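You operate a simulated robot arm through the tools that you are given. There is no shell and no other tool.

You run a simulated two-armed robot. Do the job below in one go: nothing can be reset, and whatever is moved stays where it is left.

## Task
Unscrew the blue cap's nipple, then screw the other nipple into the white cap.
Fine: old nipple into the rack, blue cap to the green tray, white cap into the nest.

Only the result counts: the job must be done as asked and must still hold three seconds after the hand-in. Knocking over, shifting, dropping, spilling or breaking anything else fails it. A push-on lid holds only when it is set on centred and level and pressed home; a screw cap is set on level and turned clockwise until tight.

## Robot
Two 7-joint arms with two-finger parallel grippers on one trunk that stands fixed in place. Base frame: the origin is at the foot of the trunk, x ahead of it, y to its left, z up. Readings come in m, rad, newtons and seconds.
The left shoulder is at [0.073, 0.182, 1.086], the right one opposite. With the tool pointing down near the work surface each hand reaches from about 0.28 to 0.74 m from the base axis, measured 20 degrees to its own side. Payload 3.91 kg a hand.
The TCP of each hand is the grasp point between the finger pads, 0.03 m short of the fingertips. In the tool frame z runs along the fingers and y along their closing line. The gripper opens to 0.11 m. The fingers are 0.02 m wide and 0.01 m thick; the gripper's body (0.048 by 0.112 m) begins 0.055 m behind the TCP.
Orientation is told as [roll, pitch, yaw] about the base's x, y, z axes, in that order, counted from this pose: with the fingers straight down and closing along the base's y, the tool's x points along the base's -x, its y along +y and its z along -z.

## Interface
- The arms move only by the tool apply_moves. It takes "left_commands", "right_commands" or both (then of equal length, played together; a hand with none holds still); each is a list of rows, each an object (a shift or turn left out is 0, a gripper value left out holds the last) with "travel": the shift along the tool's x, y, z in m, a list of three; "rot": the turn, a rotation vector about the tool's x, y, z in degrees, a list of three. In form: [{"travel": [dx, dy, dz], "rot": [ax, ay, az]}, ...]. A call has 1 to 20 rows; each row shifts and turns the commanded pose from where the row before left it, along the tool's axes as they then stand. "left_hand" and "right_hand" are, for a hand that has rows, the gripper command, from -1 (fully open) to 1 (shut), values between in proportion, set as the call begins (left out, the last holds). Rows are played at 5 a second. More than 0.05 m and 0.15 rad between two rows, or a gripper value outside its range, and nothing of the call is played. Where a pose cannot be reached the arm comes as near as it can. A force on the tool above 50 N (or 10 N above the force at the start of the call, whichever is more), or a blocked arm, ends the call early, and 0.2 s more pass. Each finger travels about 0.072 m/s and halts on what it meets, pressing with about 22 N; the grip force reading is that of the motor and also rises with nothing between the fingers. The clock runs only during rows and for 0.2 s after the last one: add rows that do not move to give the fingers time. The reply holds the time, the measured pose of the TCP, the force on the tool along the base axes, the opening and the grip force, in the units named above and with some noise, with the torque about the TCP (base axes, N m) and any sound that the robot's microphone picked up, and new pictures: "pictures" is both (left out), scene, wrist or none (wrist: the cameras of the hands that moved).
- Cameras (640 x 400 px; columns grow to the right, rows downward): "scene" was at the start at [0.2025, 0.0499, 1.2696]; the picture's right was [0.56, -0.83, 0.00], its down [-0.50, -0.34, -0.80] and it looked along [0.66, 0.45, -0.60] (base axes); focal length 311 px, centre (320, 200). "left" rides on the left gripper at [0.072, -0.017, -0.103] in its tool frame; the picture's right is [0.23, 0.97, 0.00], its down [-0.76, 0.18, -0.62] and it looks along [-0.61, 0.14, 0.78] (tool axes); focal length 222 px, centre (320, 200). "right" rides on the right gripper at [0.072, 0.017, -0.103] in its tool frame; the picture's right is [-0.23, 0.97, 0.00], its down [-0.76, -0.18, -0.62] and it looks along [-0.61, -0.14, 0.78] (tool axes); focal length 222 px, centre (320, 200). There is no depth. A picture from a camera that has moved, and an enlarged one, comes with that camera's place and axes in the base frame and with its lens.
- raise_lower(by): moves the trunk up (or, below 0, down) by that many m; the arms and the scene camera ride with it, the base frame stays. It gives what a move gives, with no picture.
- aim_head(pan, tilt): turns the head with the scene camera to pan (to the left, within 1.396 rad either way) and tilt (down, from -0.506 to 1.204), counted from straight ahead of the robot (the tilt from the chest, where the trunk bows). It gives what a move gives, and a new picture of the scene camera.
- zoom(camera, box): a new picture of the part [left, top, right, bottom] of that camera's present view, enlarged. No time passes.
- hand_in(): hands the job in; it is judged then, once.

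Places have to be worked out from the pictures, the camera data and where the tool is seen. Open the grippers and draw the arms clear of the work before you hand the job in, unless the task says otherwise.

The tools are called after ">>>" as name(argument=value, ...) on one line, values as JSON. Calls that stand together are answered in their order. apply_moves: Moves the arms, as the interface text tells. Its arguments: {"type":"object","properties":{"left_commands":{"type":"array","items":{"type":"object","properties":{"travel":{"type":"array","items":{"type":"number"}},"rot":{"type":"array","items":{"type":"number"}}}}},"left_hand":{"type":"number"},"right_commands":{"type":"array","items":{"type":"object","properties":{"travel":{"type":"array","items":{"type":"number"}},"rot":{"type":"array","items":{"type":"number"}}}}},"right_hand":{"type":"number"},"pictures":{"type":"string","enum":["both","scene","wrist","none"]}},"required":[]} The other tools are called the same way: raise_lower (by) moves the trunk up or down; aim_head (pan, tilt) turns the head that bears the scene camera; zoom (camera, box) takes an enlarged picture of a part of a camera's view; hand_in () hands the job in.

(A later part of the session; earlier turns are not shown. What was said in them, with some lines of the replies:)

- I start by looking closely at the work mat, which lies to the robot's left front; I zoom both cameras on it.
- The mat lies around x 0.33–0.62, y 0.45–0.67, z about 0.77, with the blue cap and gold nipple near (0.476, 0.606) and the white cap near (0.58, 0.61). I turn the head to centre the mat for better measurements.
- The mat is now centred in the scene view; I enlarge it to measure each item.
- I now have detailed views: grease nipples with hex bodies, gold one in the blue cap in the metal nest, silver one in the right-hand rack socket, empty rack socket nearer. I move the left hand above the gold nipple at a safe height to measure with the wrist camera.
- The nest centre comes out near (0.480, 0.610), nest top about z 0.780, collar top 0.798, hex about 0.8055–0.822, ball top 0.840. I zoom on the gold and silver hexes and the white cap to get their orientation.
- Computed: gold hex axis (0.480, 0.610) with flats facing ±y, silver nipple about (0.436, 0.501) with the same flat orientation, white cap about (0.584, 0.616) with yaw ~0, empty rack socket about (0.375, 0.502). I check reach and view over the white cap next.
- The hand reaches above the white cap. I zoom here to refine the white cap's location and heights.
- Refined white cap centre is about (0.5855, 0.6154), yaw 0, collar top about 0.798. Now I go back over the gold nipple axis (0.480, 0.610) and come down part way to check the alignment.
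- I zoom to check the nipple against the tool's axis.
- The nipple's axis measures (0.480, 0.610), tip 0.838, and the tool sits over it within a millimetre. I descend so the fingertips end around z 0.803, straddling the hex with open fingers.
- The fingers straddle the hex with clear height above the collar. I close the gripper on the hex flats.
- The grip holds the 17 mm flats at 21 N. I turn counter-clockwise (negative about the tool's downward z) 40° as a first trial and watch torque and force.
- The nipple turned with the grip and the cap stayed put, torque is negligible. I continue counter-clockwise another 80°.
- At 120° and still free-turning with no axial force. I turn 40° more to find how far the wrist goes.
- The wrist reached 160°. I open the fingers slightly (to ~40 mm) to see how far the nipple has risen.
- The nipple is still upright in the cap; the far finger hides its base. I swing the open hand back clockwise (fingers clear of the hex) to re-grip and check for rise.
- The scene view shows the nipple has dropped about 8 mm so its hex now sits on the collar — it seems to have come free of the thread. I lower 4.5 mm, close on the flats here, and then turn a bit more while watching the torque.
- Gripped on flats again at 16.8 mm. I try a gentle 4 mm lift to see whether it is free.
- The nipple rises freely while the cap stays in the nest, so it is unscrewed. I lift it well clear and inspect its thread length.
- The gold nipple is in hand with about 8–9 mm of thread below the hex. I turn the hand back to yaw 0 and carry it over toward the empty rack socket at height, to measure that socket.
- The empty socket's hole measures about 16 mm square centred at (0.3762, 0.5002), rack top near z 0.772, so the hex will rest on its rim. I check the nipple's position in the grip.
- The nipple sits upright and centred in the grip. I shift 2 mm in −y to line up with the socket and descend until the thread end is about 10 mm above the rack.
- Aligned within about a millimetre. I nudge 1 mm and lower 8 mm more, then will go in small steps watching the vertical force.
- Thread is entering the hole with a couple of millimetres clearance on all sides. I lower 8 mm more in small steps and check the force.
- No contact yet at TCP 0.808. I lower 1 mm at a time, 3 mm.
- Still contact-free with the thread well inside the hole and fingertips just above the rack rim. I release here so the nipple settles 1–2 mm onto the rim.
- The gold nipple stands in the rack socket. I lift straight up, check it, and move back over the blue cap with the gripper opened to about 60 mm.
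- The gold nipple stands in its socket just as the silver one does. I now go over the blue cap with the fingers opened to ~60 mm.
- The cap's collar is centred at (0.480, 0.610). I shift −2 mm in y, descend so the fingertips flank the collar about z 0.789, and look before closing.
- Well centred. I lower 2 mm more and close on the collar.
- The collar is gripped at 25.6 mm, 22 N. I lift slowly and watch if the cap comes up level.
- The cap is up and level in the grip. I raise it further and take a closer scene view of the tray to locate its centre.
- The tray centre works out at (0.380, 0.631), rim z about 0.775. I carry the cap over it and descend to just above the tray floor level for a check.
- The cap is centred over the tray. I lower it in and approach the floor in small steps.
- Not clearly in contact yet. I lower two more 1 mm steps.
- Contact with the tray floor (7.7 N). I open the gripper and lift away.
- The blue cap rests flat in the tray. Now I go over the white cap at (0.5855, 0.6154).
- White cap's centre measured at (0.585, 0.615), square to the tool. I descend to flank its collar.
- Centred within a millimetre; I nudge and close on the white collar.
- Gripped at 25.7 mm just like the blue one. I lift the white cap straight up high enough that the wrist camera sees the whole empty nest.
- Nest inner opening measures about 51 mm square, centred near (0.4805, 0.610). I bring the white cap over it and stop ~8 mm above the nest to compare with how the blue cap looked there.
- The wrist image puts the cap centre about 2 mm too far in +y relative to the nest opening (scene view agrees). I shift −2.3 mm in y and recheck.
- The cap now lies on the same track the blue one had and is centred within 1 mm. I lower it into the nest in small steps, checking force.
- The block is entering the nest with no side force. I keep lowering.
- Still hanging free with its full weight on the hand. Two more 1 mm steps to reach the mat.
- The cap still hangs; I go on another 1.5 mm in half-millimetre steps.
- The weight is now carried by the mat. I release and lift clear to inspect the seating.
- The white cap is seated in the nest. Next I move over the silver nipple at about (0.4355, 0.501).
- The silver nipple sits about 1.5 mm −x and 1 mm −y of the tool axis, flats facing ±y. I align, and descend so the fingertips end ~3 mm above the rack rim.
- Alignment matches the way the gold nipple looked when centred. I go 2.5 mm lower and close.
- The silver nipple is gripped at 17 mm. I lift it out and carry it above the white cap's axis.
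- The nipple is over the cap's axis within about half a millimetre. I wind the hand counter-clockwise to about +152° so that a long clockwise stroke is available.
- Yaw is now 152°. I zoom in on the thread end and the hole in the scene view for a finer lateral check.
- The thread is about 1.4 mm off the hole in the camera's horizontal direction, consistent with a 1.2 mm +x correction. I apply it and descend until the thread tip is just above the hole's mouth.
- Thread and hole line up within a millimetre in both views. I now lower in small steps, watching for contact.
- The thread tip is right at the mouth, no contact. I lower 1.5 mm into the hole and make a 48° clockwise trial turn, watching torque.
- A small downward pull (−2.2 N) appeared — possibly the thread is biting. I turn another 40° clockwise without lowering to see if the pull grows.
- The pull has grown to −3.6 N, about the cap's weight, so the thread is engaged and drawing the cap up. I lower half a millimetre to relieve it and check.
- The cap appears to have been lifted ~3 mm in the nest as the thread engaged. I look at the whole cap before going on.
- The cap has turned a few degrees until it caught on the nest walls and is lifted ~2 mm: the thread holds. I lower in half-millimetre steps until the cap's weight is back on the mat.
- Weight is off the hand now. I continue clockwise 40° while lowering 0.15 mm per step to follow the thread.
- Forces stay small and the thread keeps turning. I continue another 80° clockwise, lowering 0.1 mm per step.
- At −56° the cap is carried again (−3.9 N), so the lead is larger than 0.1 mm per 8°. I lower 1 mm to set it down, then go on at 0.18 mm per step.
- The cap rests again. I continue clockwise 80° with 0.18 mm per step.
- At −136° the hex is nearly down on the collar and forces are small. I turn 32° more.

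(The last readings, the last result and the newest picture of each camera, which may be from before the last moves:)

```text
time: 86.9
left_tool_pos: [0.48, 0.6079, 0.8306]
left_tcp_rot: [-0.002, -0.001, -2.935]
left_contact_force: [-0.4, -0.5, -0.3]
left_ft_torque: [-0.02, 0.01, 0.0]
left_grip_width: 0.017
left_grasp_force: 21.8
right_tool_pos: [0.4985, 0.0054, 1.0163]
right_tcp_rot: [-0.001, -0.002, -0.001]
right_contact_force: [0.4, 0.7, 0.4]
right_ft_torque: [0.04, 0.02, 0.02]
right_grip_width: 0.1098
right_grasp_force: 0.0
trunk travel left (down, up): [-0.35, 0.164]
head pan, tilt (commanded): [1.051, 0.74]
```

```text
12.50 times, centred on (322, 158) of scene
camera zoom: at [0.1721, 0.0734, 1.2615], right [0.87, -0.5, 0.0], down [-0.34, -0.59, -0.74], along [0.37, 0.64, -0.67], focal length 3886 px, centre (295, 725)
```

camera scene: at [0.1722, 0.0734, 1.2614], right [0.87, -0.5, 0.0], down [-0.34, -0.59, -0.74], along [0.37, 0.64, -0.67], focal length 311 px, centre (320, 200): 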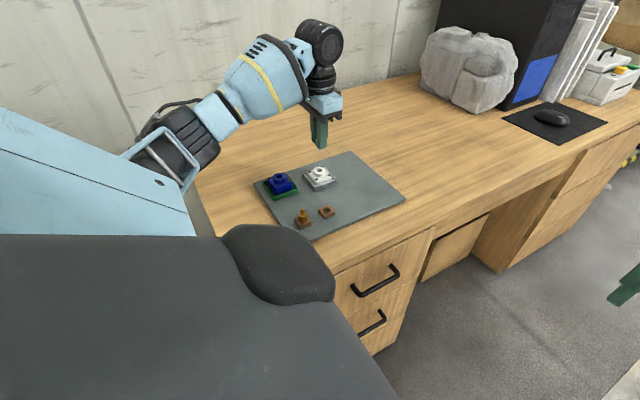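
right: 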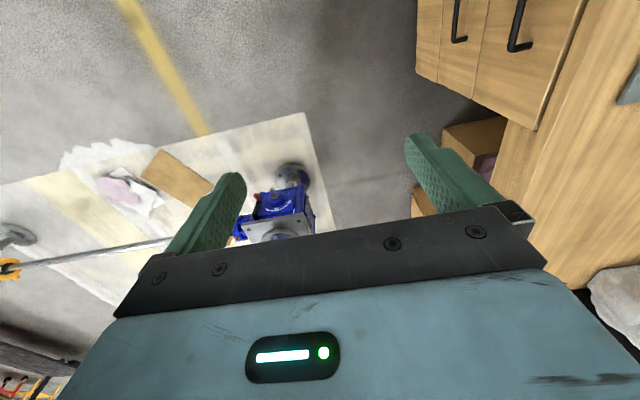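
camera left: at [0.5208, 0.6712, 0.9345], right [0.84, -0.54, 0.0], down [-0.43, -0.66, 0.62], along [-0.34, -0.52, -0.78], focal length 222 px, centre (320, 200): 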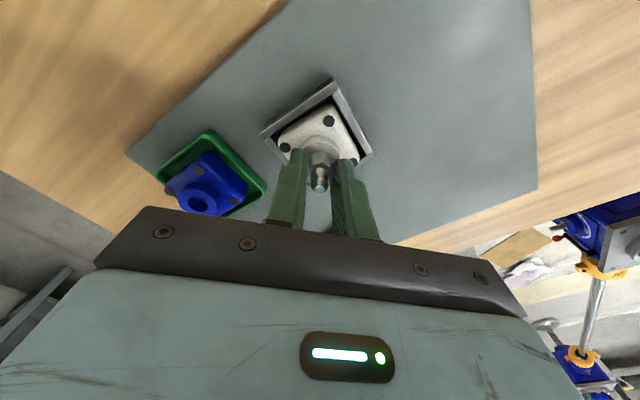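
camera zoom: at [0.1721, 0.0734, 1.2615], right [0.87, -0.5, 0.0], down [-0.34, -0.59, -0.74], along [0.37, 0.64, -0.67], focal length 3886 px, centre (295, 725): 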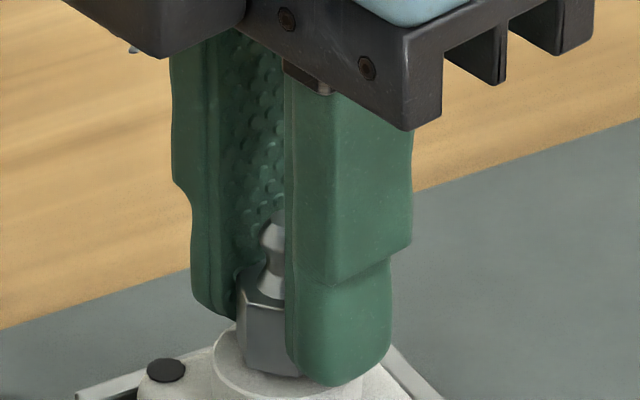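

The wrist is at −168°, hex almost on the collar, still turning freely. I open, check how the nipple stands, and wind back 240° to regrip.

>>> apply_moves(left_commands=[{"travel": [0, 0, 0]}, {"travel": [0, 0, 0]}, {"travel": [0, 0, 0]}, {"rot": [0, 0, -8]}, {"rot": [0, 0, -8]}, {"rot": [0, 0, -8]}, {"rot": [0, 0, -8]}, {"rot": [0, 0, -8]}, {"rot": [0, 0, -8]}, {"rot": [0, 0, -8]}, {"rot": [0, 0, -8]}, {"rot": [0, 0, -8]}, {"rot": [0, 0, -8]}, {"rot": [0, 0, -8]}, {"rot": [0, 0, -8]}, {"rot": [0, 0, -8]}, {"rot": [0, 0, -8]}, {"rot": [0, 0, -8]}], left_hand=0.2, pictures="wrist")

>>> zoom(camera="scene", box=[290, 140, 354, 200])

>>> zoom(camera="left", box=[270, 100, 370, 220])

```text
time: 90.7
left_tool_pos: [0.4783, 0.609, 0.83]
left_tcp_rot: [-0.002, -0.001, -0.835]
left_contact_force: [0.8, -0.7, 0.1]
left_ft_torque: [-0.02, -0.02, -0.02]
left_grip_width: 0.0441
left_grasp_force: 0.0
right_tool_pos: [0.4982, 0.0056, 1.0162]
right_tcp_rot: [0.0, -0.002, -0.001]
right_contact_force: [0.1, 0.3, -0.2]
right_ft_torque: [0.0, 0.0, -0.01]
right_grip_width: 0.1103
right_grasp_force: 0.0
trunk travel left (down, up): [-0.35, 0.164]
head pan, tilt (commanded): [1.051, 0.74]
camera left: at [0.4189, 0.6515, 0.9338], right [0.57, 0.82, 0.0], down [0.64, -0.45, 0.62], along [0.51, -0.35, -0.78], focal length 222 px, centre (320, 200)
```

left: 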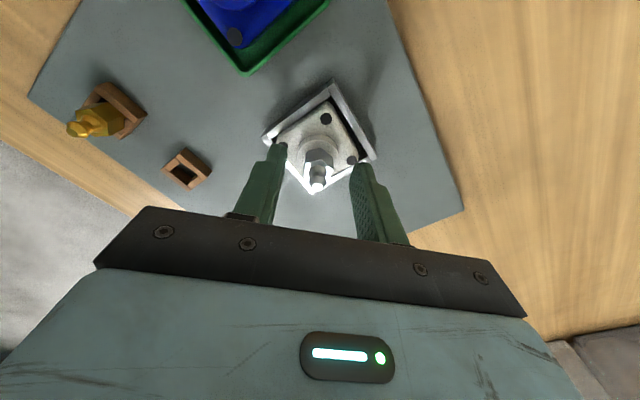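

```text
6.67 times, centred on (322, 170) of scene
camera zoom: at [0.1721, 0.0733, 1.2615], right [0.87, -0.5, 0.0], down [-0.34, -0.59, -0.74], along [0.37, 0.64, -0.67], focal length 2072 px, centre (307, 400)
```

zoom: 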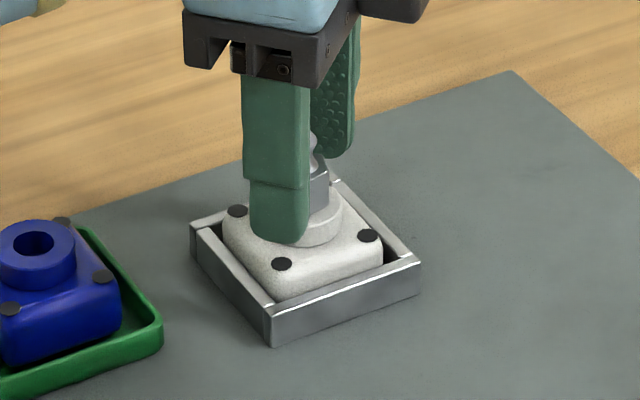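

```text
3.33 times, centred on (320, 160) of left
camera zoom: at [0.4189, 0.6515, 0.9338], right [0.57, 0.82, 0.0], down [0.64, -0.45, 0.62], along [0.51, -0.35, -0.78], focal length 740 px, centre (320, 333)
```

zoom: 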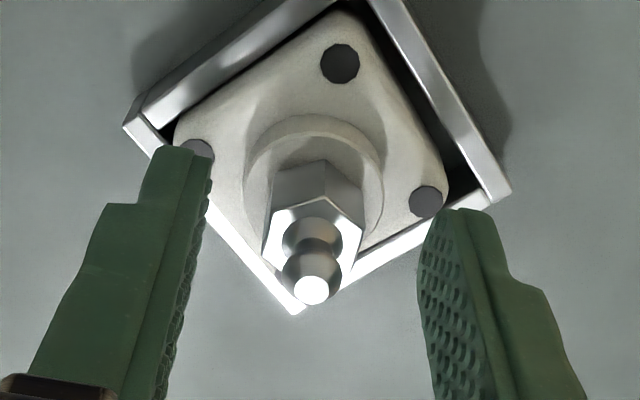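

The nipple stays standing with its hex close to the collar. I wind back another 120° to +72° where its flats line up again.

>>> apply_moves(left_commands=[{"rot": [0, 0, -8]}, {"rot": [0, 0, -8]}, {"rot": [0, 0, -8]}, {"rot": [0, 0, -8]}, {"rot": [0, 0, -8]}, {"rot": [0, 0, -8]}, {"rot": [0, 0, -8]}, {"rot": [0, 0, -8]}, {"rot": [0, 0, -8]}, {"rot": [0, 0, -8]}, {"rot": [0, 0, -8]}, {"rot": [0, 0, -8]}, {"rot": [0, 0, -8]}, {"rot": [0, 0, -8]}, {"rot": [0, 0, -8]}, {"rot": [0, 0, 0]}], left_hand=0.2, pictures="wrist")

>>> zoom(camera="scene", box=[306, 142, 338, 174])

>>> zoom(camera="left", box=[270, 100, 370, 220])

```text
time: 94.1
left_tool_pos: [0.4796, 0.61, 0.83]
left_tcp_rot: [0.001, -0.001, 1.258]
left_contact_force: [-0.3, -0.4, 0.0]
left_ft_torque: [0.03, -0.01, 0.01]
left_grip_width: 0.0439
left_grasp_force: 0.0
right_tool_pos: [0.4984, 0.0054, 1.0172]
right_tcp_rot: [-0.002, -0.001, -0.001]
right_contact_force: [0.4, -0.2, -0.1]
right_ft_torque: [0.01, 0.02, 0.0]
right_grip_width: 0.1098
right_grasp_force: 0.1
trunk travel left (down, up): [-0.35, 0.164]
head pan, tilt (commanded): [1.051, 0.74]
camera left: at [0.4744, 0.5349, 0.9332], right [-1.0, 0.08, 0.0], down [0.06, 0.78, 0.62], along [0.05, 0.62, -0.78], focal length 222 px, centre (320, 200)
```

left: 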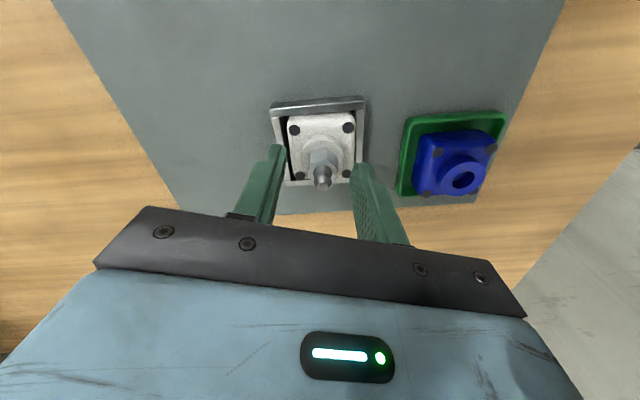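

```text
12.50 times, centred on (322, 158) of scene
camera zoom: at [0.172, 0.0733, 1.2615], right [0.87, -0.5, 0.0], down [-0.34, -0.59, -0.74], along [0.37, 0.64, -0.67], focal length 3886 px, centre (295, 725)
```

zoom: 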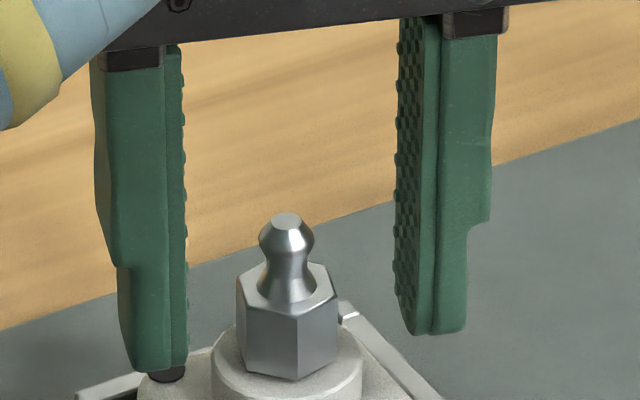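

```text
3.33 times, centred on (320, 160) of left
camera zoom: at [0.4744, 0.5349, 0.9332], right [-1.0, 0.08, 0.0], down [0.06, 0.78, 0.62], along [0.05, 0.62, -0.78], focal length 740 px, centre (320, 333)
```

zoom: 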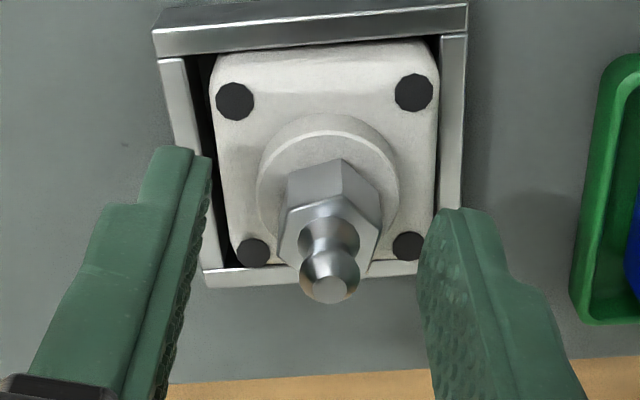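

The nipple sits upright with its hex on the collar. I regrip on the flats.

>>> apply_moves(left_commands=[{"travel": [0, 0, 0]}, {"travel": [0, 0, 0]}, {"travel": [0, 0, 0]}, {"travel": [0, 0, 0]}], left_hand=1, pictures="none")

>>> apply_moves(left_commands=[{"rot": [0, 0, 8]}, {"rot": [0, 0, 8]}, {"rot": [0, 0, 8]}, {"rot": [0, 0, 8]}, {"rot": [0, 0, 8]}], left_hand=1, pictures="wrist")

>>> zoom(camera="scene", box=[290, 140, 354, 200])

```text
time: 95.1
left_tool_pos: [0.481, 0.6092, 0.8302]
left_tcp_rot: [0.0, 0.0, 1.258]
left_contact_force: [-1.3, 0.9, -0.4]
left_ft_torque: [0.05, 0.0, -0.02]
left_grip_width: 0.017
left_grasp_force: 21.8
right_tool_pos: [0.4981, 0.005, 1.0158]
right_tcp_rot: [-0.001, -0.002, 0.0]
right_contact_force: [0.4, 0.5, -0.6]
right_ft_torque: [-0.03, 0.0, 0.03]
right_grip_width: 0.1101
right_grasp_force: 0.0
trunk travel left (down, up): [-0.35, 0.164]
head pan, tilt (commanded): [1.051, 0.74]
```

```text
time: 96.3
left_tool_pos: [0.4803, 0.6091, 0.831]
left_tcp_rot: [-0.001, 0.0, 0.556]
left_contact_force: [0.8, -0.8, -1.4]
left_ft_torque: [-0.04, -0.05, -0.01]
left_grip_width: 0.0171
left_grasp_force: 22.1
right_tool_pos: [0.4994, 0.0043, 1.0157]
right_tcp_rot: [0.001, -0.001, 0.0]
right_contact_force: [-0.9, 0.3, 0.0]
right_ft_torque: [-0.03, 0.0, 0.02]
right_grip_width: 0.1101
right_grasp_force: 0.0
trunk travel left (down, up): [-0.35, 0.164]
head pan, tilt (commanded): [1.051, 0.74]
camera left: at [0.4277, 0.5566, 0.9333], right [-0.71, 0.71, 0.0], down [0.55, 0.55, 0.62], along [0.44, 0.44, -0.78], focal length 222 px, centre (320, 200)
```

left: 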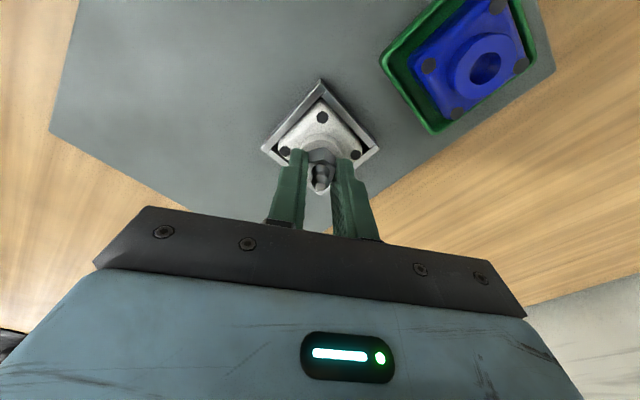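

```text
6.67 times, centred on (322, 170) of scene
camera zoom: at [0.1722, 0.0733, 1.2615], right [0.87, -0.5, 0.0], down [-0.34, -0.59, -0.74], along [0.37, 0.64, -0.67], focal length 2072 px, centre (307, 400)
```

zoom: 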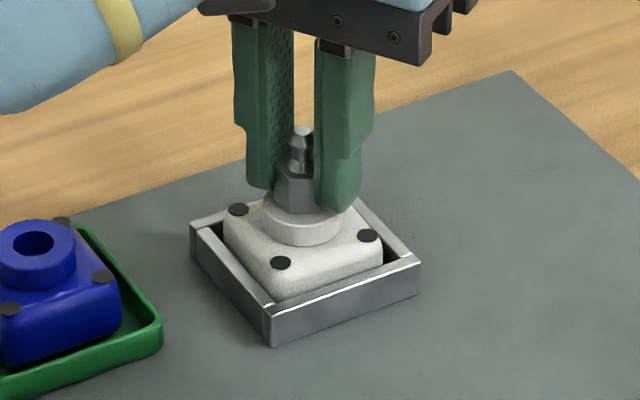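

No resistance yet; slight downward pull. I turn 80° more clockwise.

>>> apply_moves(left_commands=[{"rot": [0, 0, 8]}, {"rot": [0, 0, 8]}, {"rot": [0, 0, 8]}, {"rot": [0, 0, 8]}, {"rot": [0, 0, 8]}, {"rot": [0, 0, 8]}, {"rot": [0, 0, 8]}, {"rot": [0, 0, 8]}, {"rot": [0, 0, 8]}, {"rot": [0, 0, 8]}], left_hand=1, pictures="wrist")

>>> zoom(camera="scene", box=[290, 140, 354, 200])

>>> zoom(camera="left", box=[270, 90, 370, 210])

```text
time: 98.5
left_tool_pos: [0.4795, 0.6091, 0.8301]
left_tcp_rot: [-0.001, -0.001, -0.839]
left_contact_force: [1.9, 4.7, -0.1]
left_ft_torque: [0.17, -0.05, 0.3]
left_grip_width: 0.0181
left_grasp_force: 22.2
right_tool_pos: [0.4981, 0.0065, 1.0173]
right_tcp_rot: [0.0, -0.001, 0.001]
right_contact_force: [-0.4, -1.1, 0.0]
right_ft_torque: [-0.01, 0.0, 0.02]
right_grip_width: 0.1098
right_grasp_force: 0.1
trunk travel left (down, up): [-0.35, 0.164]
head pan, tilt (commanded): [1.051, 0.74]
camera left: at [0.4198, 0.6521, 0.9327], right [0.57, 0.82, 0.0], down [0.64, -0.45, 0.62], along [0.51, -0.36, -0.78], focal length 222 px, centre (320, 200)
```

left: 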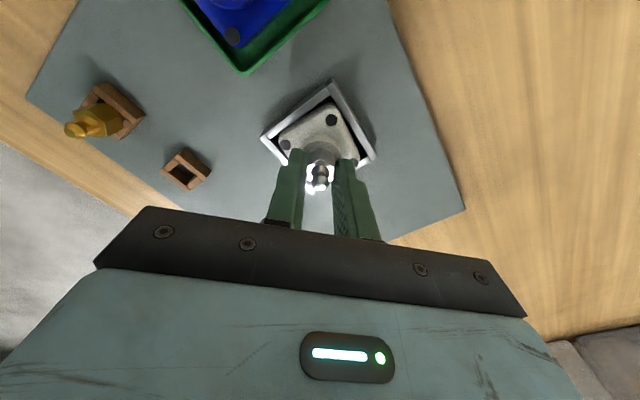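

```text
6.67 times, centred on (322, 170) of scene
camera zoom: at [0.1722, 0.0738, 1.2614], right [0.87, -0.5, 0.0], down [-0.34, -0.59, -0.74], along [0.37, 0.64, -0.67], focal length 2072 px, centre (307, 400)
```

zoom: 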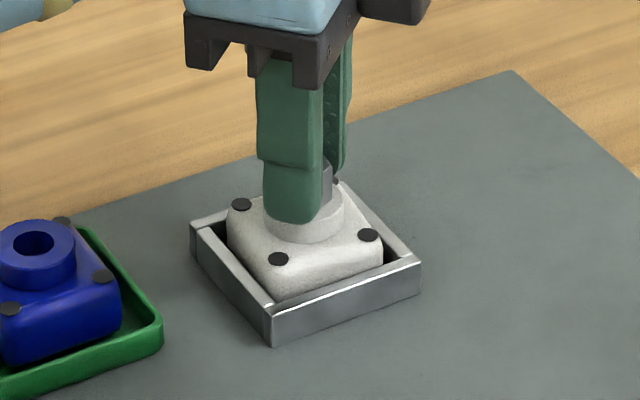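

```text
3.33 times, centred on (320, 150) of left
camera zoom: at [0.4198, 0.6521, 0.9327], right [0.57, 0.82, 0.0], down [0.64, -0.45, 0.62], along [0.51, -0.36, -0.78], focal length 740 px, centre (320, 367)
```

zoom: 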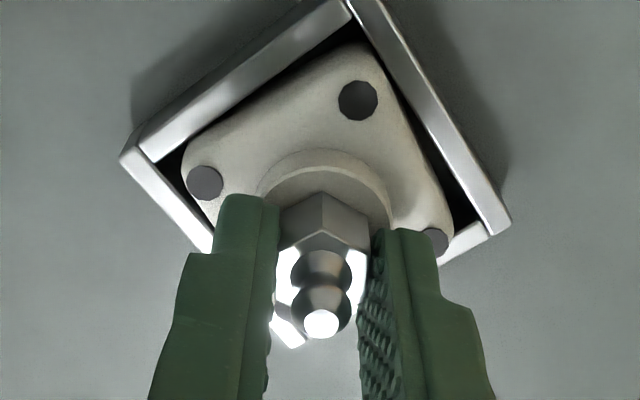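

A clear resisting torque of 0.30 N·m appeared and the fingers spread slightly on the hex — it is getting tight. I add one small 5° turn to confirm.

>>> apply_moves(left_commands=[{"rot": [0, 0, 5]}, {"rot": [0, 0, 0]}], left_hand=1, pictures="none")

>>> zoom(camera="left", box=[270, 90, 370, 210])

```text
time: 99.1
left_tool_pos: [0.4801, 0.6096, 0.8307]
left_tcp_rot: [0.0, 0.0, -0.926]
left_contact_force: [2.6, 5.2, -0.1]
left_ft_torque: [0.17, -0.05, 0.26]
left_grip_width: 0.0186
left_grasp_force: 22.4
right_tool_pos: [0.4988, 0.0063, 1.0164]
right_tcp_rot: [-0.001, 0.0, -0.001]
right_contact_force: [-0.5, -0.2, 0.2]
right_ft_torque: [-0.01, -0.01, -0.02]
right_grip_width: 0.1102
right_grasp_force: 0.0
trunk travel left (down, up): [-0.35, 0.164]
head pan, tilt (commanded): [1.051, 0.74]
```

```text
3.33 times, centred on (320, 150) of left
camera zoom: at [0.4237, 0.6569, 0.9329], right [0.64, 0.77, 0.0], down [0.6, -0.5, 0.62], along [0.48, -0.4, -0.78], focal length 740 px, centre (320, 367)
```

zoom: 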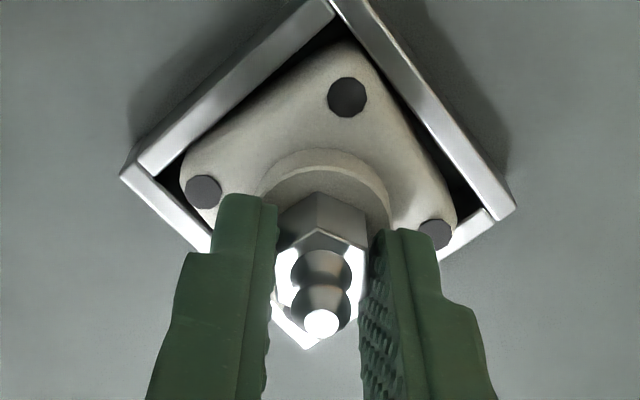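

The fingers are now camming over the hex (18.6 mm) with the nipple not turning further: it is tight. I open the gripper and look.

>>> apply_moves(left_commands=[{"travel": [0, 0, 0]}, {"travel": [0, 0, 0]}, {"travel": [0, 0, 0]}, {"travel": [0, 0, 0]}], left_hand=0.2, pictures="wrist")

>>> zoom(camera="left", box=[270, 90, 370, 210])

>>> zoom(camera="scene", box=[290, 140, 354, 200])

```text
time: 100.1
left_tool_pos: [0.4813, 0.6098, 0.8295]
left_tcp_rot: [0.0, 0.0, -0.925]
left_contact_force: [0.2, 0.6, 0.2]
left_ft_torque: [-0.02, 0.01, 0.01]
left_grip_width: 0.0441
left_grasp_force: 0.1
right_tool_pos: [0.4986, 0.006, 1.0159]
right_tcp_rot: [-0.002, -0.003, 0.001]
right_contact_force: [-0.3, -0.2, 0.0]
right_ft_torque: [0.0, 0.01, -0.05]
right_grip_width: 0.11
right_grasp_force: 0.0
trunk travel left (down, up): [-0.35, 0.164]
head pan, tilt (commanded): [1.051, 0.74]
camera left: at [0.4235, 0.6563, 0.9332], right [0.64, 0.77, 0.0], down [0.6, -0.5, 0.62], along [0.48, -0.4, -0.78], focal length 222 px, centre (320, 200)
```

left: 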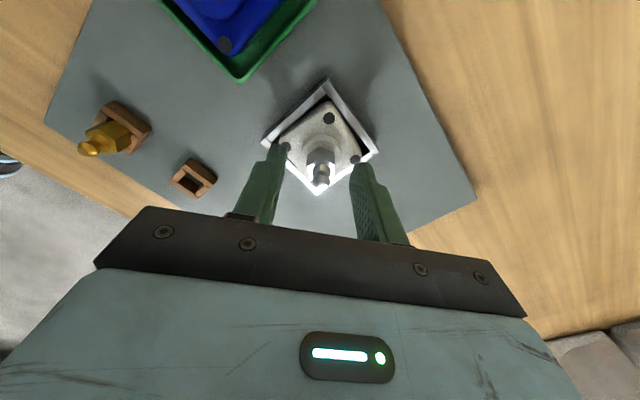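

```text
3.33 times, centred on (320, 150) of left
camera zoom: at [0.4235, 0.6563, 0.9332], right [0.64, 0.77, 0.0], down [0.6, -0.5, 0.62], along [0.48, -0.4, -0.78], focal length 740 px, centre (320, 367)
```

zoom: 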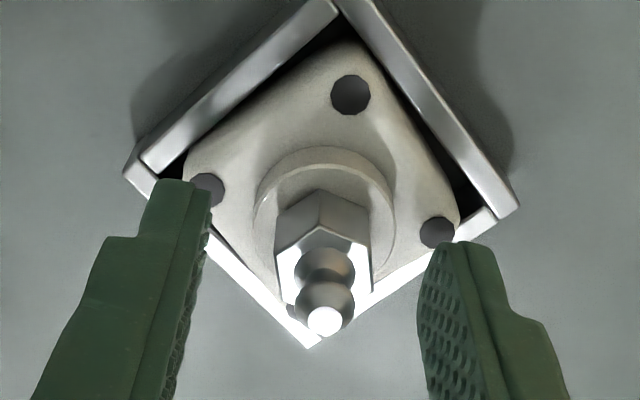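

```text
6.67 times, centred on (322, 170) of scene
camera zoom: at [0.1721, 0.0733, 1.2615], right [0.87, -0.5, 0.0], down [-0.34, -0.59, -0.74], along [0.37, 0.64, -0.67], focal length 2072 px, centre (307, 400)
```

zoom: 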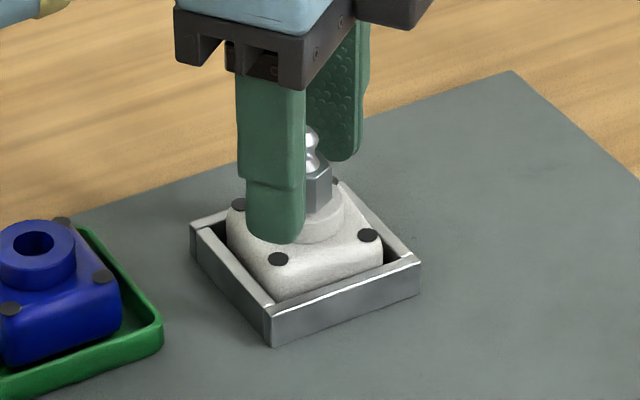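

The nipple stands upright on the collar. I raise the hand straight up, clear of it, and inspect everything.

>>> apply_moves(left_commands=[{"travel": [0, 0, -0.01]}, {"travel": [0, 0, -0.02]}, {"travel": [0, 0, -0.03]}, {"travel": [0, 0, -0.03]}, {"travel": [0, 0, 0]}, {"travel": [0, 0, 0]}], left_hand=0.2, pictures="both")

>>> zoom(camera="scene", box=[298, 144, 346, 192])

>>> zoom(camera="left", box=[270, 60, 370, 170])

>>> zoom(camera="scene", box=[248, 144, 408, 244])

```text
time: 101.5
left_tool_pos: [0.479, 0.6097, 0.9211]
left_tcp_rot: [0.001, 0.0, -0.925]
left_contact_force: [0.1, -1.4, -0.1]
left_ft_torque: [0.0, 0.02, -0.02]
left_grip_width: 0.0436
left_grasp_force: 0.1
right_tool_pos: [0.4991, 0.0062, 1.016]
right_tcp_rot: [0.001, -0.001, 0.001]
right_contact_force: [-0.3, 0.9, -0.5]
right_ft_torque: [0.02, -0.01, 0.0]
right_grip_width: 0.1101
right_grasp_force: 0.1
trunk travel left (down, up): [-0.35, 0.164]
head pan, tilt (commanded): [1.051, 0.74]
camera scene: at [0.172, 0.0732, 1.2615], right [0.87, -0.5, 0.0], down [-0.34, -0.58, -0.74], along [0.37, 0.64, -0.67], focal length 311 px, centre (320, 200)
camera left: at [0.4224, 0.6568, 1.0239], right [0.64, 0.77, 0.0], down [0.6, -0.5, 0.62], along [0.48, -0.4, -0.78], focal length 222 px, centre (320, 200)
```

scene: 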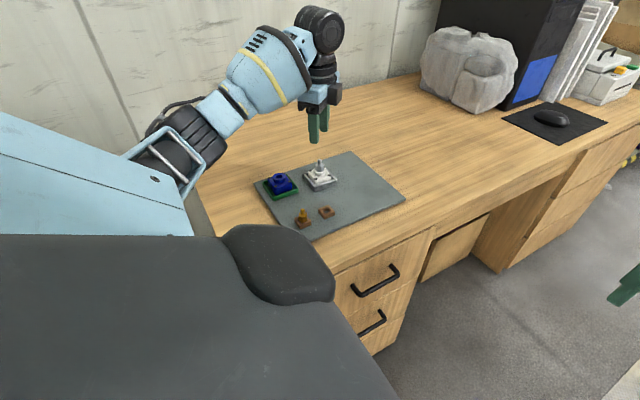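
left: 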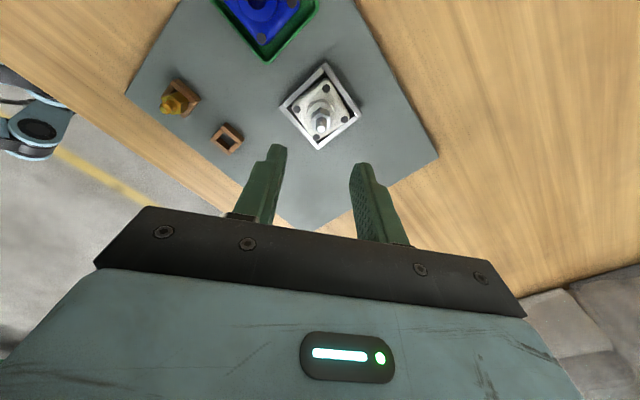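

```text
8.33 times, centred on (322, 168) of scene
camera zoom: at [0.172, 0.0732, 1.2615], right [0.87, -0.5, 0.0], down [-0.34, -0.58, -0.74], along [0.37, 0.64, -0.67], focal length 2591 px, centre (303, 467)
```

zoom: 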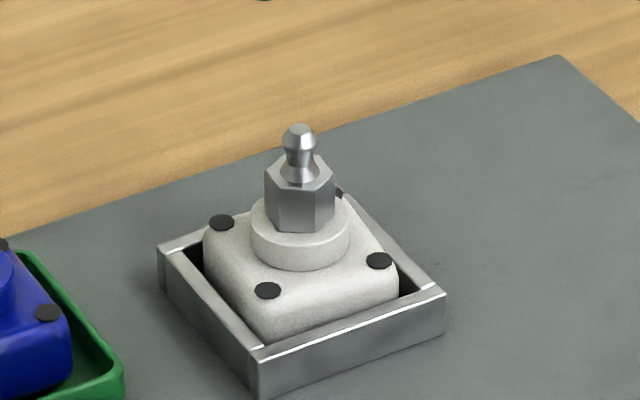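

```text
3.64 times, centred on (320, 115) of left
camera zoom: at [0.4224, 0.6568, 1.0239], right [0.64, 0.77, 0.0], down [0.6, -0.5, 0.62], along [0.48, -0.4, -0.78], focal length 808 px, centre (320, 509)
```

zoom: 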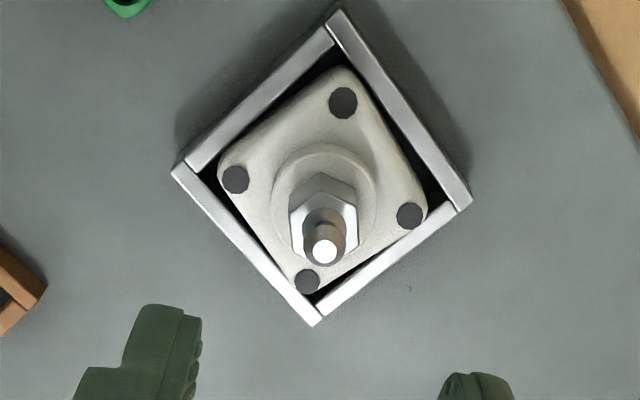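

```text
4.00 times, centred on (328, 194) of scene
camera zoom: at [0.172, 0.0732, 1.2615], right [0.87, -0.5, 0.0], down [-0.34, -0.58, -0.74], along [0.37, 0.64, -0.67], focal length 1244 px, centre (288, 224)
```

zoom: 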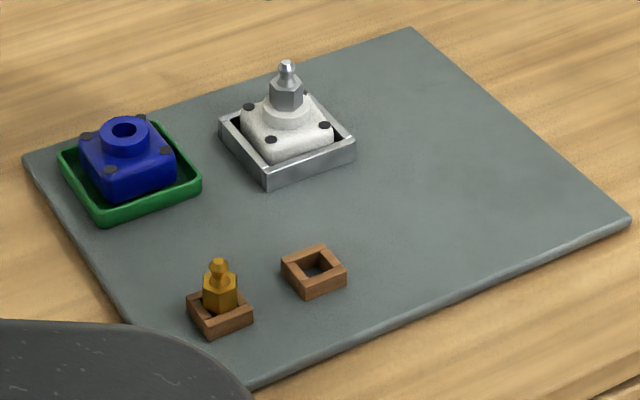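

Everything is placed: gold nipple in the rack, blue cap in the tray, white cap in the nest with the silver nipple seated on its collar. To make sure of tightness I regrip on the flats (about 17° back) and test the torque once more.

>>> apply_moves(left_commands=[{"rot": [0, 0, -8.5]}, {"rot": [0, 0, -8.5]}, {"travel": [0, 0, 0.03]}, {"travel": [0, 0, 0.03]}, {"travel": [0, 0, 0.02]}, {"travel": [0, 0, 0.0095]}, {"travel": [0, 0, 0]}], left_hand=0.2, pictures="wrist")

>>> zoom(camera="left", box=[270, 90, 370, 210])

>>> zoom(camera="scene", box=[306, 142, 338, 174])

```text
time: 103.1
left_tool_pos: [0.48, 0.6102, 0.8318]
left_tcp_rot: [-0.001, 0.0, -0.628]
left_contact_force: [0.0, 0.4, -0.1]
left_ft_torque: [-0.01, 0.03, 0.01]
left_grip_width: 0.0439
left_grasp_force: 0.0
right_tool_pos: [0.4976, 0.0054, 1.0156]
right_tcp_rot: [0.0, -0.002, -0.002]
right_contact_force: [0.0, 0.0, 0.7]
right_ft_torque: [0.0, -0.01, 0.0]
right_grip_width: 0.1099
right_grasp_force: 0.0
trunk travel left (down, up): [-0.35, 0.164]
head pan, tilt (commanded): [1.051, 0.74]
camera left: at [0.4121, 0.6379, 0.9338], right [0.39, 0.92, 0.0], down [0.72, -0.3, 0.62], along [0.57, -0.24, -0.78], focal length 222 px, centre (320, 200)
```

left: 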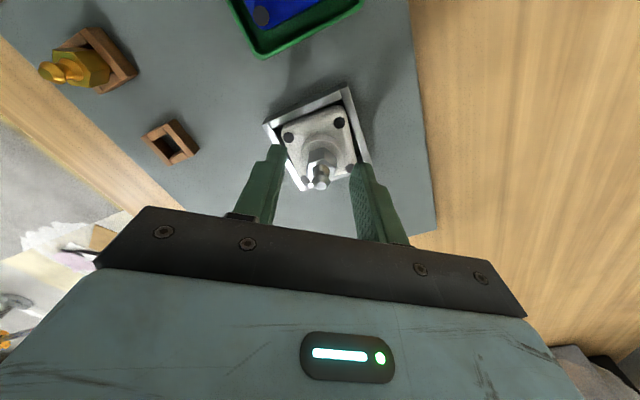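

```text
3.33 times, centred on (320, 150) of left
camera zoom: at [0.4121, 0.6379, 0.9338], right [0.39, 0.92, 0.0], down [0.72, -0.3, 0.62], along [0.57, -0.24, -0.78], focal length 740 px, centre (320, 367)
```

zoom: 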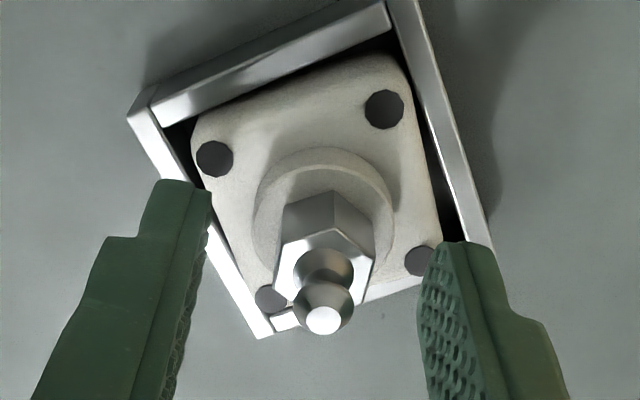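

```text
12.50 times, centred on (322, 158) of scene
camera zoom: at [0.172, 0.0733, 1.2615], right [0.87, -0.5, 0.0], down [-0.34, -0.59, -0.74], along [0.37, 0.64, -0.67], focal length 3886 px, centre (295, 725)
```

zoom: 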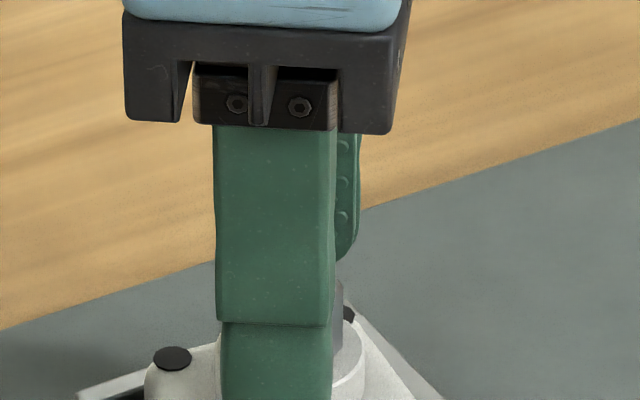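

The tool is a few degrees clockwise of the flats, so closing will only push in the tightening sense. I close and then turn 16° clockwise.

>>> apply_moves(left_commands=[{"travel": [0, 0, 0]}, {"travel": [0, 0, 0]}, {"travel": [0, 0, 0]}, {"travel": [0, 0, 0]}], left_hand=1, pictures="none")

>>> apply_moves(left_commands=[{"rot": [0, 0, 4]}, {"rot": [0, 0, 0]}], left_hand=1, pictures="none")

>>> apply_moves(left_commands=[{"rot": [0, 0, 4]}, {"rot": [0, 0, 0]}], left_hand=1, pictures="none")

```text
time: 104.1
left_tool_pos: [0.4799, 0.6103, 0.8313]
left_tcp_rot: [0.0, 0.0, -0.629]
left_contact_force: [1.5, 3.5, 0.2]
left_ft_torque: [0.09, -0.07, 0.07]
left_grip_width: 0.017
left_grasp_force: 21.5
right_tool_pos: [0.4987, 0.0056, 1.0155]
right_tcp_rot: [0.002, 0.001, -0.002]
right_contact_force: [-0.5, -0.4, 0.3]
right_ft_torque: [-0.03, -0.01, -0.02]
right_grip_width: 0.1099
right_grasp_force: 0.1
trunk travel left (down, up): [-0.35, 0.164]
head pan, tilt (commanded): [1.051, 0.74]
```

```text
time: 104.7
left_tool_pos: [0.4806, 0.61, 0.831]
left_tcp_rot: [0.0, 0.001, -0.699]
left_contact_force: [3.4, 4.7, -0.1]
left_ft_torque: [0.14, -0.09, 0.36]
left_grip_width: 0.0176
left_grasp_force: 21.8
right_tool_pos: [0.4983, 0.0063, 1.0164]
right_tcp_rot: [0.0, 0.001, -0.001]
right_contact_force: [0.5, -0.1, 0.3]
right_ft_torque: [-0.02, 0.0, -0.04]
right_grip_width: 0.1098
right_grasp_force: 0.1
trunk travel left (down, up): [-0.35, 0.164]
head pan, tilt (commanded): [1.051, 0.74]
```

```text
time: 105.3
left_tool_pos: [0.4807, 0.6098, 0.8307]
left_tcp_rot: [0.001, 0.0, -0.768]
left_contact_force: [0.9, 6.0, 0.8]
left_ft_torque: [0.21, 0.02, 0.3]
left_grip_width: 0.0176
left_grasp_force: 22.2
right_tool_pos: [0.4986, 0.0052, 1.0159]
right_tcp_rot: [0.001, -0.001, 0.001]
right_contact_force: [-0.7, 0.5, -0.9]
right_ft_torque: [-0.01, 0.02, -0.01]
right_grip_width: 0.1099
right_grasp_force: 0.0
trunk travel left (down, up): [-0.35, 0.164]
head pan, tilt (commanded): [1.051, 0.74]
```

Resistance rises at once to 0.36 N·m on a 4° turn — the nipple is tight. I open, lift straight up, and retreat.

>>> apply_moves(left_commands=[{"travel": [0, 0, 0]}, {"travel": [0, 0, 0]}, {"travel": [0, 0, 0]}, {"travel": [0, 0, 0]}], left_hand=0.2, pictures="none")

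>>> apply_moves(left_commands=[{"travel": [0, 0, -0.01]}, {"travel": [0, 0, -0.02]}, {"travel": [0, 0, -0.03]}, {"travel": [0, 0, -0.04]}, {"travel": [0, 0, -0.04]}, {"travel": [0, 0, -0.04]}, {"rot": [0, 0, -8]}, {"rot": [0, 0, -8]}, {"rot": [0, 0, -8]}, {"rot": [0, 0, -8]}, {"rot": [0, 0, -8]}, {"rot": [0, 0, -4]}, {"travel": [0, 0, 0]}], left_hand=0.2, pictures="both")

>>> zoom(camera="scene", box=[298, 144, 346, 192])

```text
time: 106.3
left_tool_pos: [0.4804, 0.6087, 0.8319]
left_tcp_rot: [-0.001, 0.0, -0.767]
left_contact_force: [0.7, 0.7, -0.7]
left_ft_torque: [0.05, 0.0, -0.01]
left_grip_width: 0.0439
left_grasp_force: 0.0
right_tool_pos: [0.4979, 0.0051, 1.0165]
right_tcp_rot: [0.001, -0.003, 0.0]
right_contact_force: [-0.5, -0.1, 0.1]
right_ft_torque: [-0.03, 0.01, 0.0]
right_grip_width: 0.11
right_grasp_force: 0.0
trunk travel left (down, up): [-0.35, 0.164]
head pan, tilt (commanded): [1.051, 0.74]
```

```text
time: 109.1
left_tool_pos: [0.48, 0.6091, 1.0114]
left_tcp_rot: [-0.001, 0.0, 0.001]
left_contact_force: [0.8, -0.7, -0.1]
left_ft_torque: [-0.01, -0.01, 0.02]
left_grip_width: 0.0439
left_grasp_force: 0.1
right_tool_pos: [0.4982, 0.0047, 1.0167]
right_tcp_rot: [0.001, -0.002, -0.001]
right_contact_force: [-0.9, -0.3, -0.3]
right_ft_torque: [0.0, 0.02, -0.03]
right_grip_width: 0.11
right_grasp_force: 0.1
trunk travel left (down, up): [-0.35, 0.164]
head pan, tilt (commanded): [1.051, 0.74]
camera scene: at [0.1721, 0.0733, 1.2615], right [0.87, -0.5, 0.0], down [-0.34, -0.59, -0.74], along [0.37, 0.64, -0.67], focal length 311 px, centre (320, 200)
camera left: at [0.4081, 0.592, 1.1139], right [-0.23, 0.97, 0.0], down [0.76, 0.18, 0.62], along [0.61, 0.14, -0.78], focal length 222 px, centre (320, 200)
```

scene: 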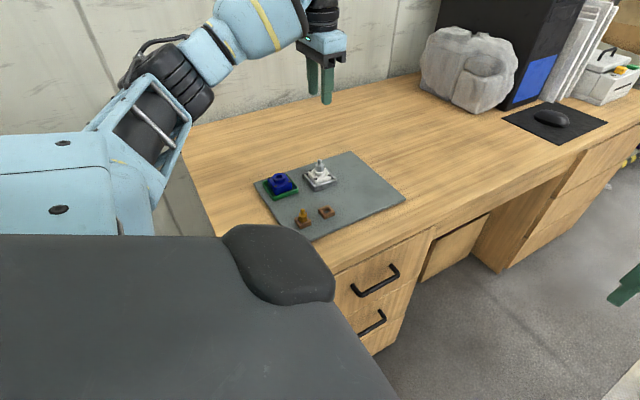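
left: 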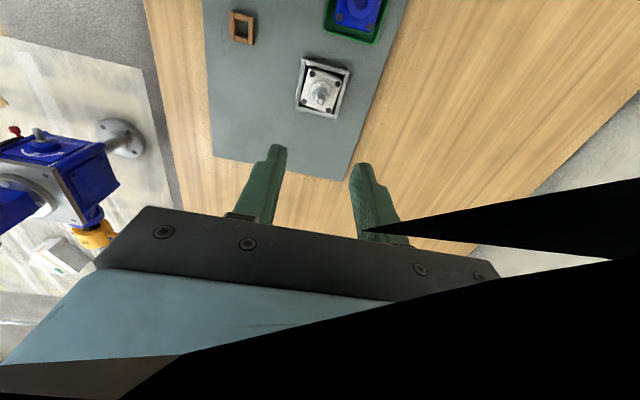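

```text
8.33 times, centred on (322, 168) of scene
camera zoom: at [0.1721, 0.0733, 1.2615], right [0.87, -0.5, 0.0], down [-0.34, -0.59, -0.74], along [0.37, 0.64, -0.67], focal length 2591 px, centre (303, 467)
```

zoom: 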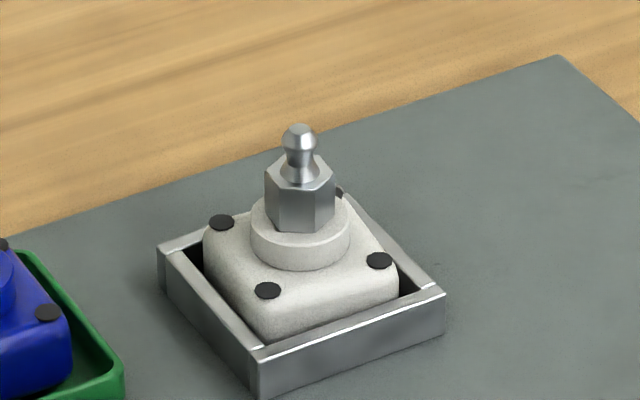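

Unchanged and seated. I bring the left arm back to its starting area, fully open, and take a last look before handing in.

>>> apply_moves(left_commands=[{"travel": [0.03, -0.022, 0]}, {"travel": [0.03, -0.022, 0]}, {"travel": [0.03, -0.022, 0]}, {"travel": [0.03, -0.022, 0]}, {"travel": [0.03, -0.022, 0]}, {"travel": [0, 0, 0]}, {"travel": [0, 0, 0]}], left_hand=-1, pictures="both")

>>> zoom(camera="scene", box=[248, 144, 408, 244])

>>> zoom(camera="left", box=[260, 70, 450, 250])

```text
time: 110.7
left_tool_pos: [0.3298, 0.4986, 1.0136]
left_tcp_rot: [-0.001, 0.0, -0.001]
left_contact_force: [-0.1, 0.6, -0.9]
left_ft_torque: [0.03, -0.01, 0.0]
left_grip_width: 0.11
left_grasp_force: 0.1
right_tool_pos: [0.4983, 0.0057, 1.0174]
right_tcp_rot: [0.0, -0.001, 0.001]
right_contact_force: [0.3, 0.2, -0.1]
right_ft_torque: [0.01, -0.01, -0.01]
right_grip_width: 0.11
right_grasp_force: 0.1
trunk travel left (down, up): [-0.35, 0.164]
head pan, tilt (commanded): [1.051, 0.74]
camera scene: at [0.1716, 0.073, 1.2616], right [0.87, -0.5, 0.0], down [-0.33, -0.58, -0.74], along [0.37, 0.64, -0.67], focal length 311 px, centre (320, 200)
camera left: at [0.2581, 0.4808, 1.1152], right [-0.23, 0.97, 0.0], down [0.76, 0.18, 0.62], along [0.61, 0.14, -0.78], focal length 222 px, centre (320, 200)
```

scene: 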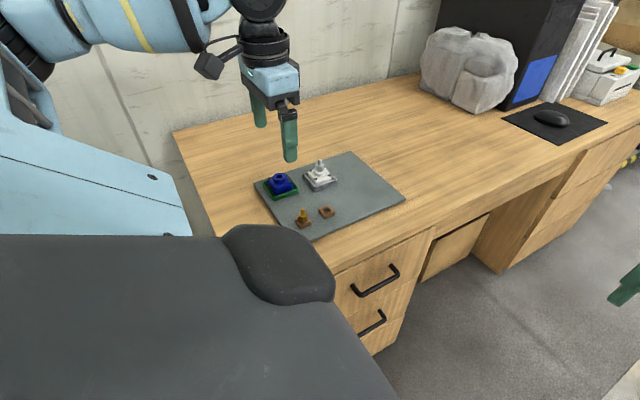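
left: 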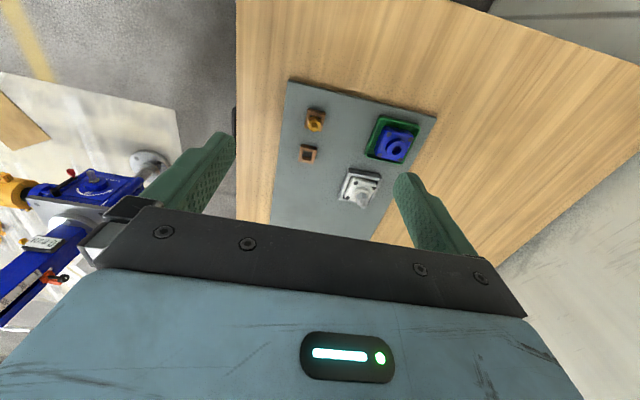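

```text
4.00 times, centred on (328, 194) of scene
camera zoom: at [0.1716, 0.073, 1.2616], right [0.87, -0.5, 0.0], down [-0.33, -0.58, -0.74], along [0.37, 0.64, -0.67], focal length 1244 px, centre (288, 224)
```

zoom: 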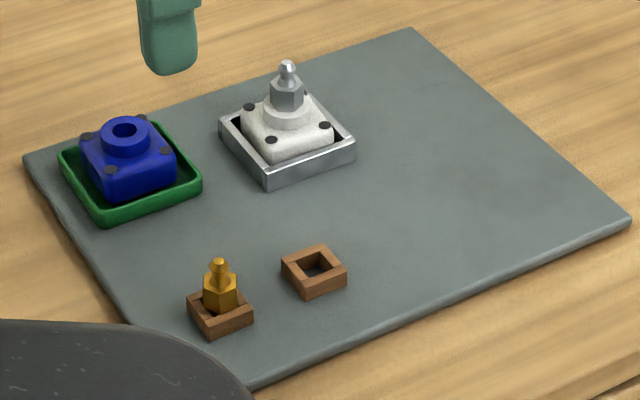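

```text
2.22 times, centred on (355, 160) of left
camera zoom: at [0.2581, 0.4808, 1.1152], right [-0.23, 0.97, 0.0], down [0.76, 0.18, 0.62], along [0.61, 0.14, -0.78], focal length 494 px, centre (242, 289)
```

zoom: 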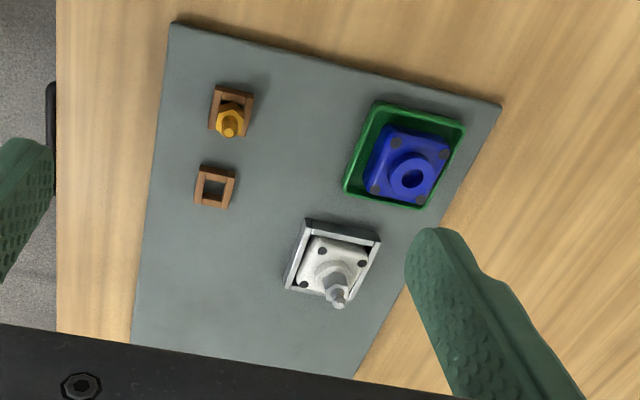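

The last pictures show the gold nipple in the rack and the blue cap in the green tray. The white cap is in the nest with the silver nipple screwed tight. Both hands are open and clear, and nothing else has moved, so I hand in.

>>> hand_in()

```text
The job is handed in.
```

I finished the job and handed it in; the tool took the hand-in but gave no verdict.

- **Old (gold) nipple:** it came out of the blue cap with counter-clockwise turns and now stands in the rack socket that was empty.
- **Blue cap:** it rests flat in the green tray.
- **White cap:** it sits in the nest. Tightening turned it about 8° until it caught on the nest walls, and I left it there. It was not lifted and stayed centred in the nest.
- **Other (silver) nipple:** it is screwed into the white cap until the hex met the collar. On a last clockwise check it resisted at once with 0.36 N·m. It did not turn any further; the fingers began to slip over the hex.

The last pictures show everything else where it was. Both grippers are open, and the arms are clear of the work.
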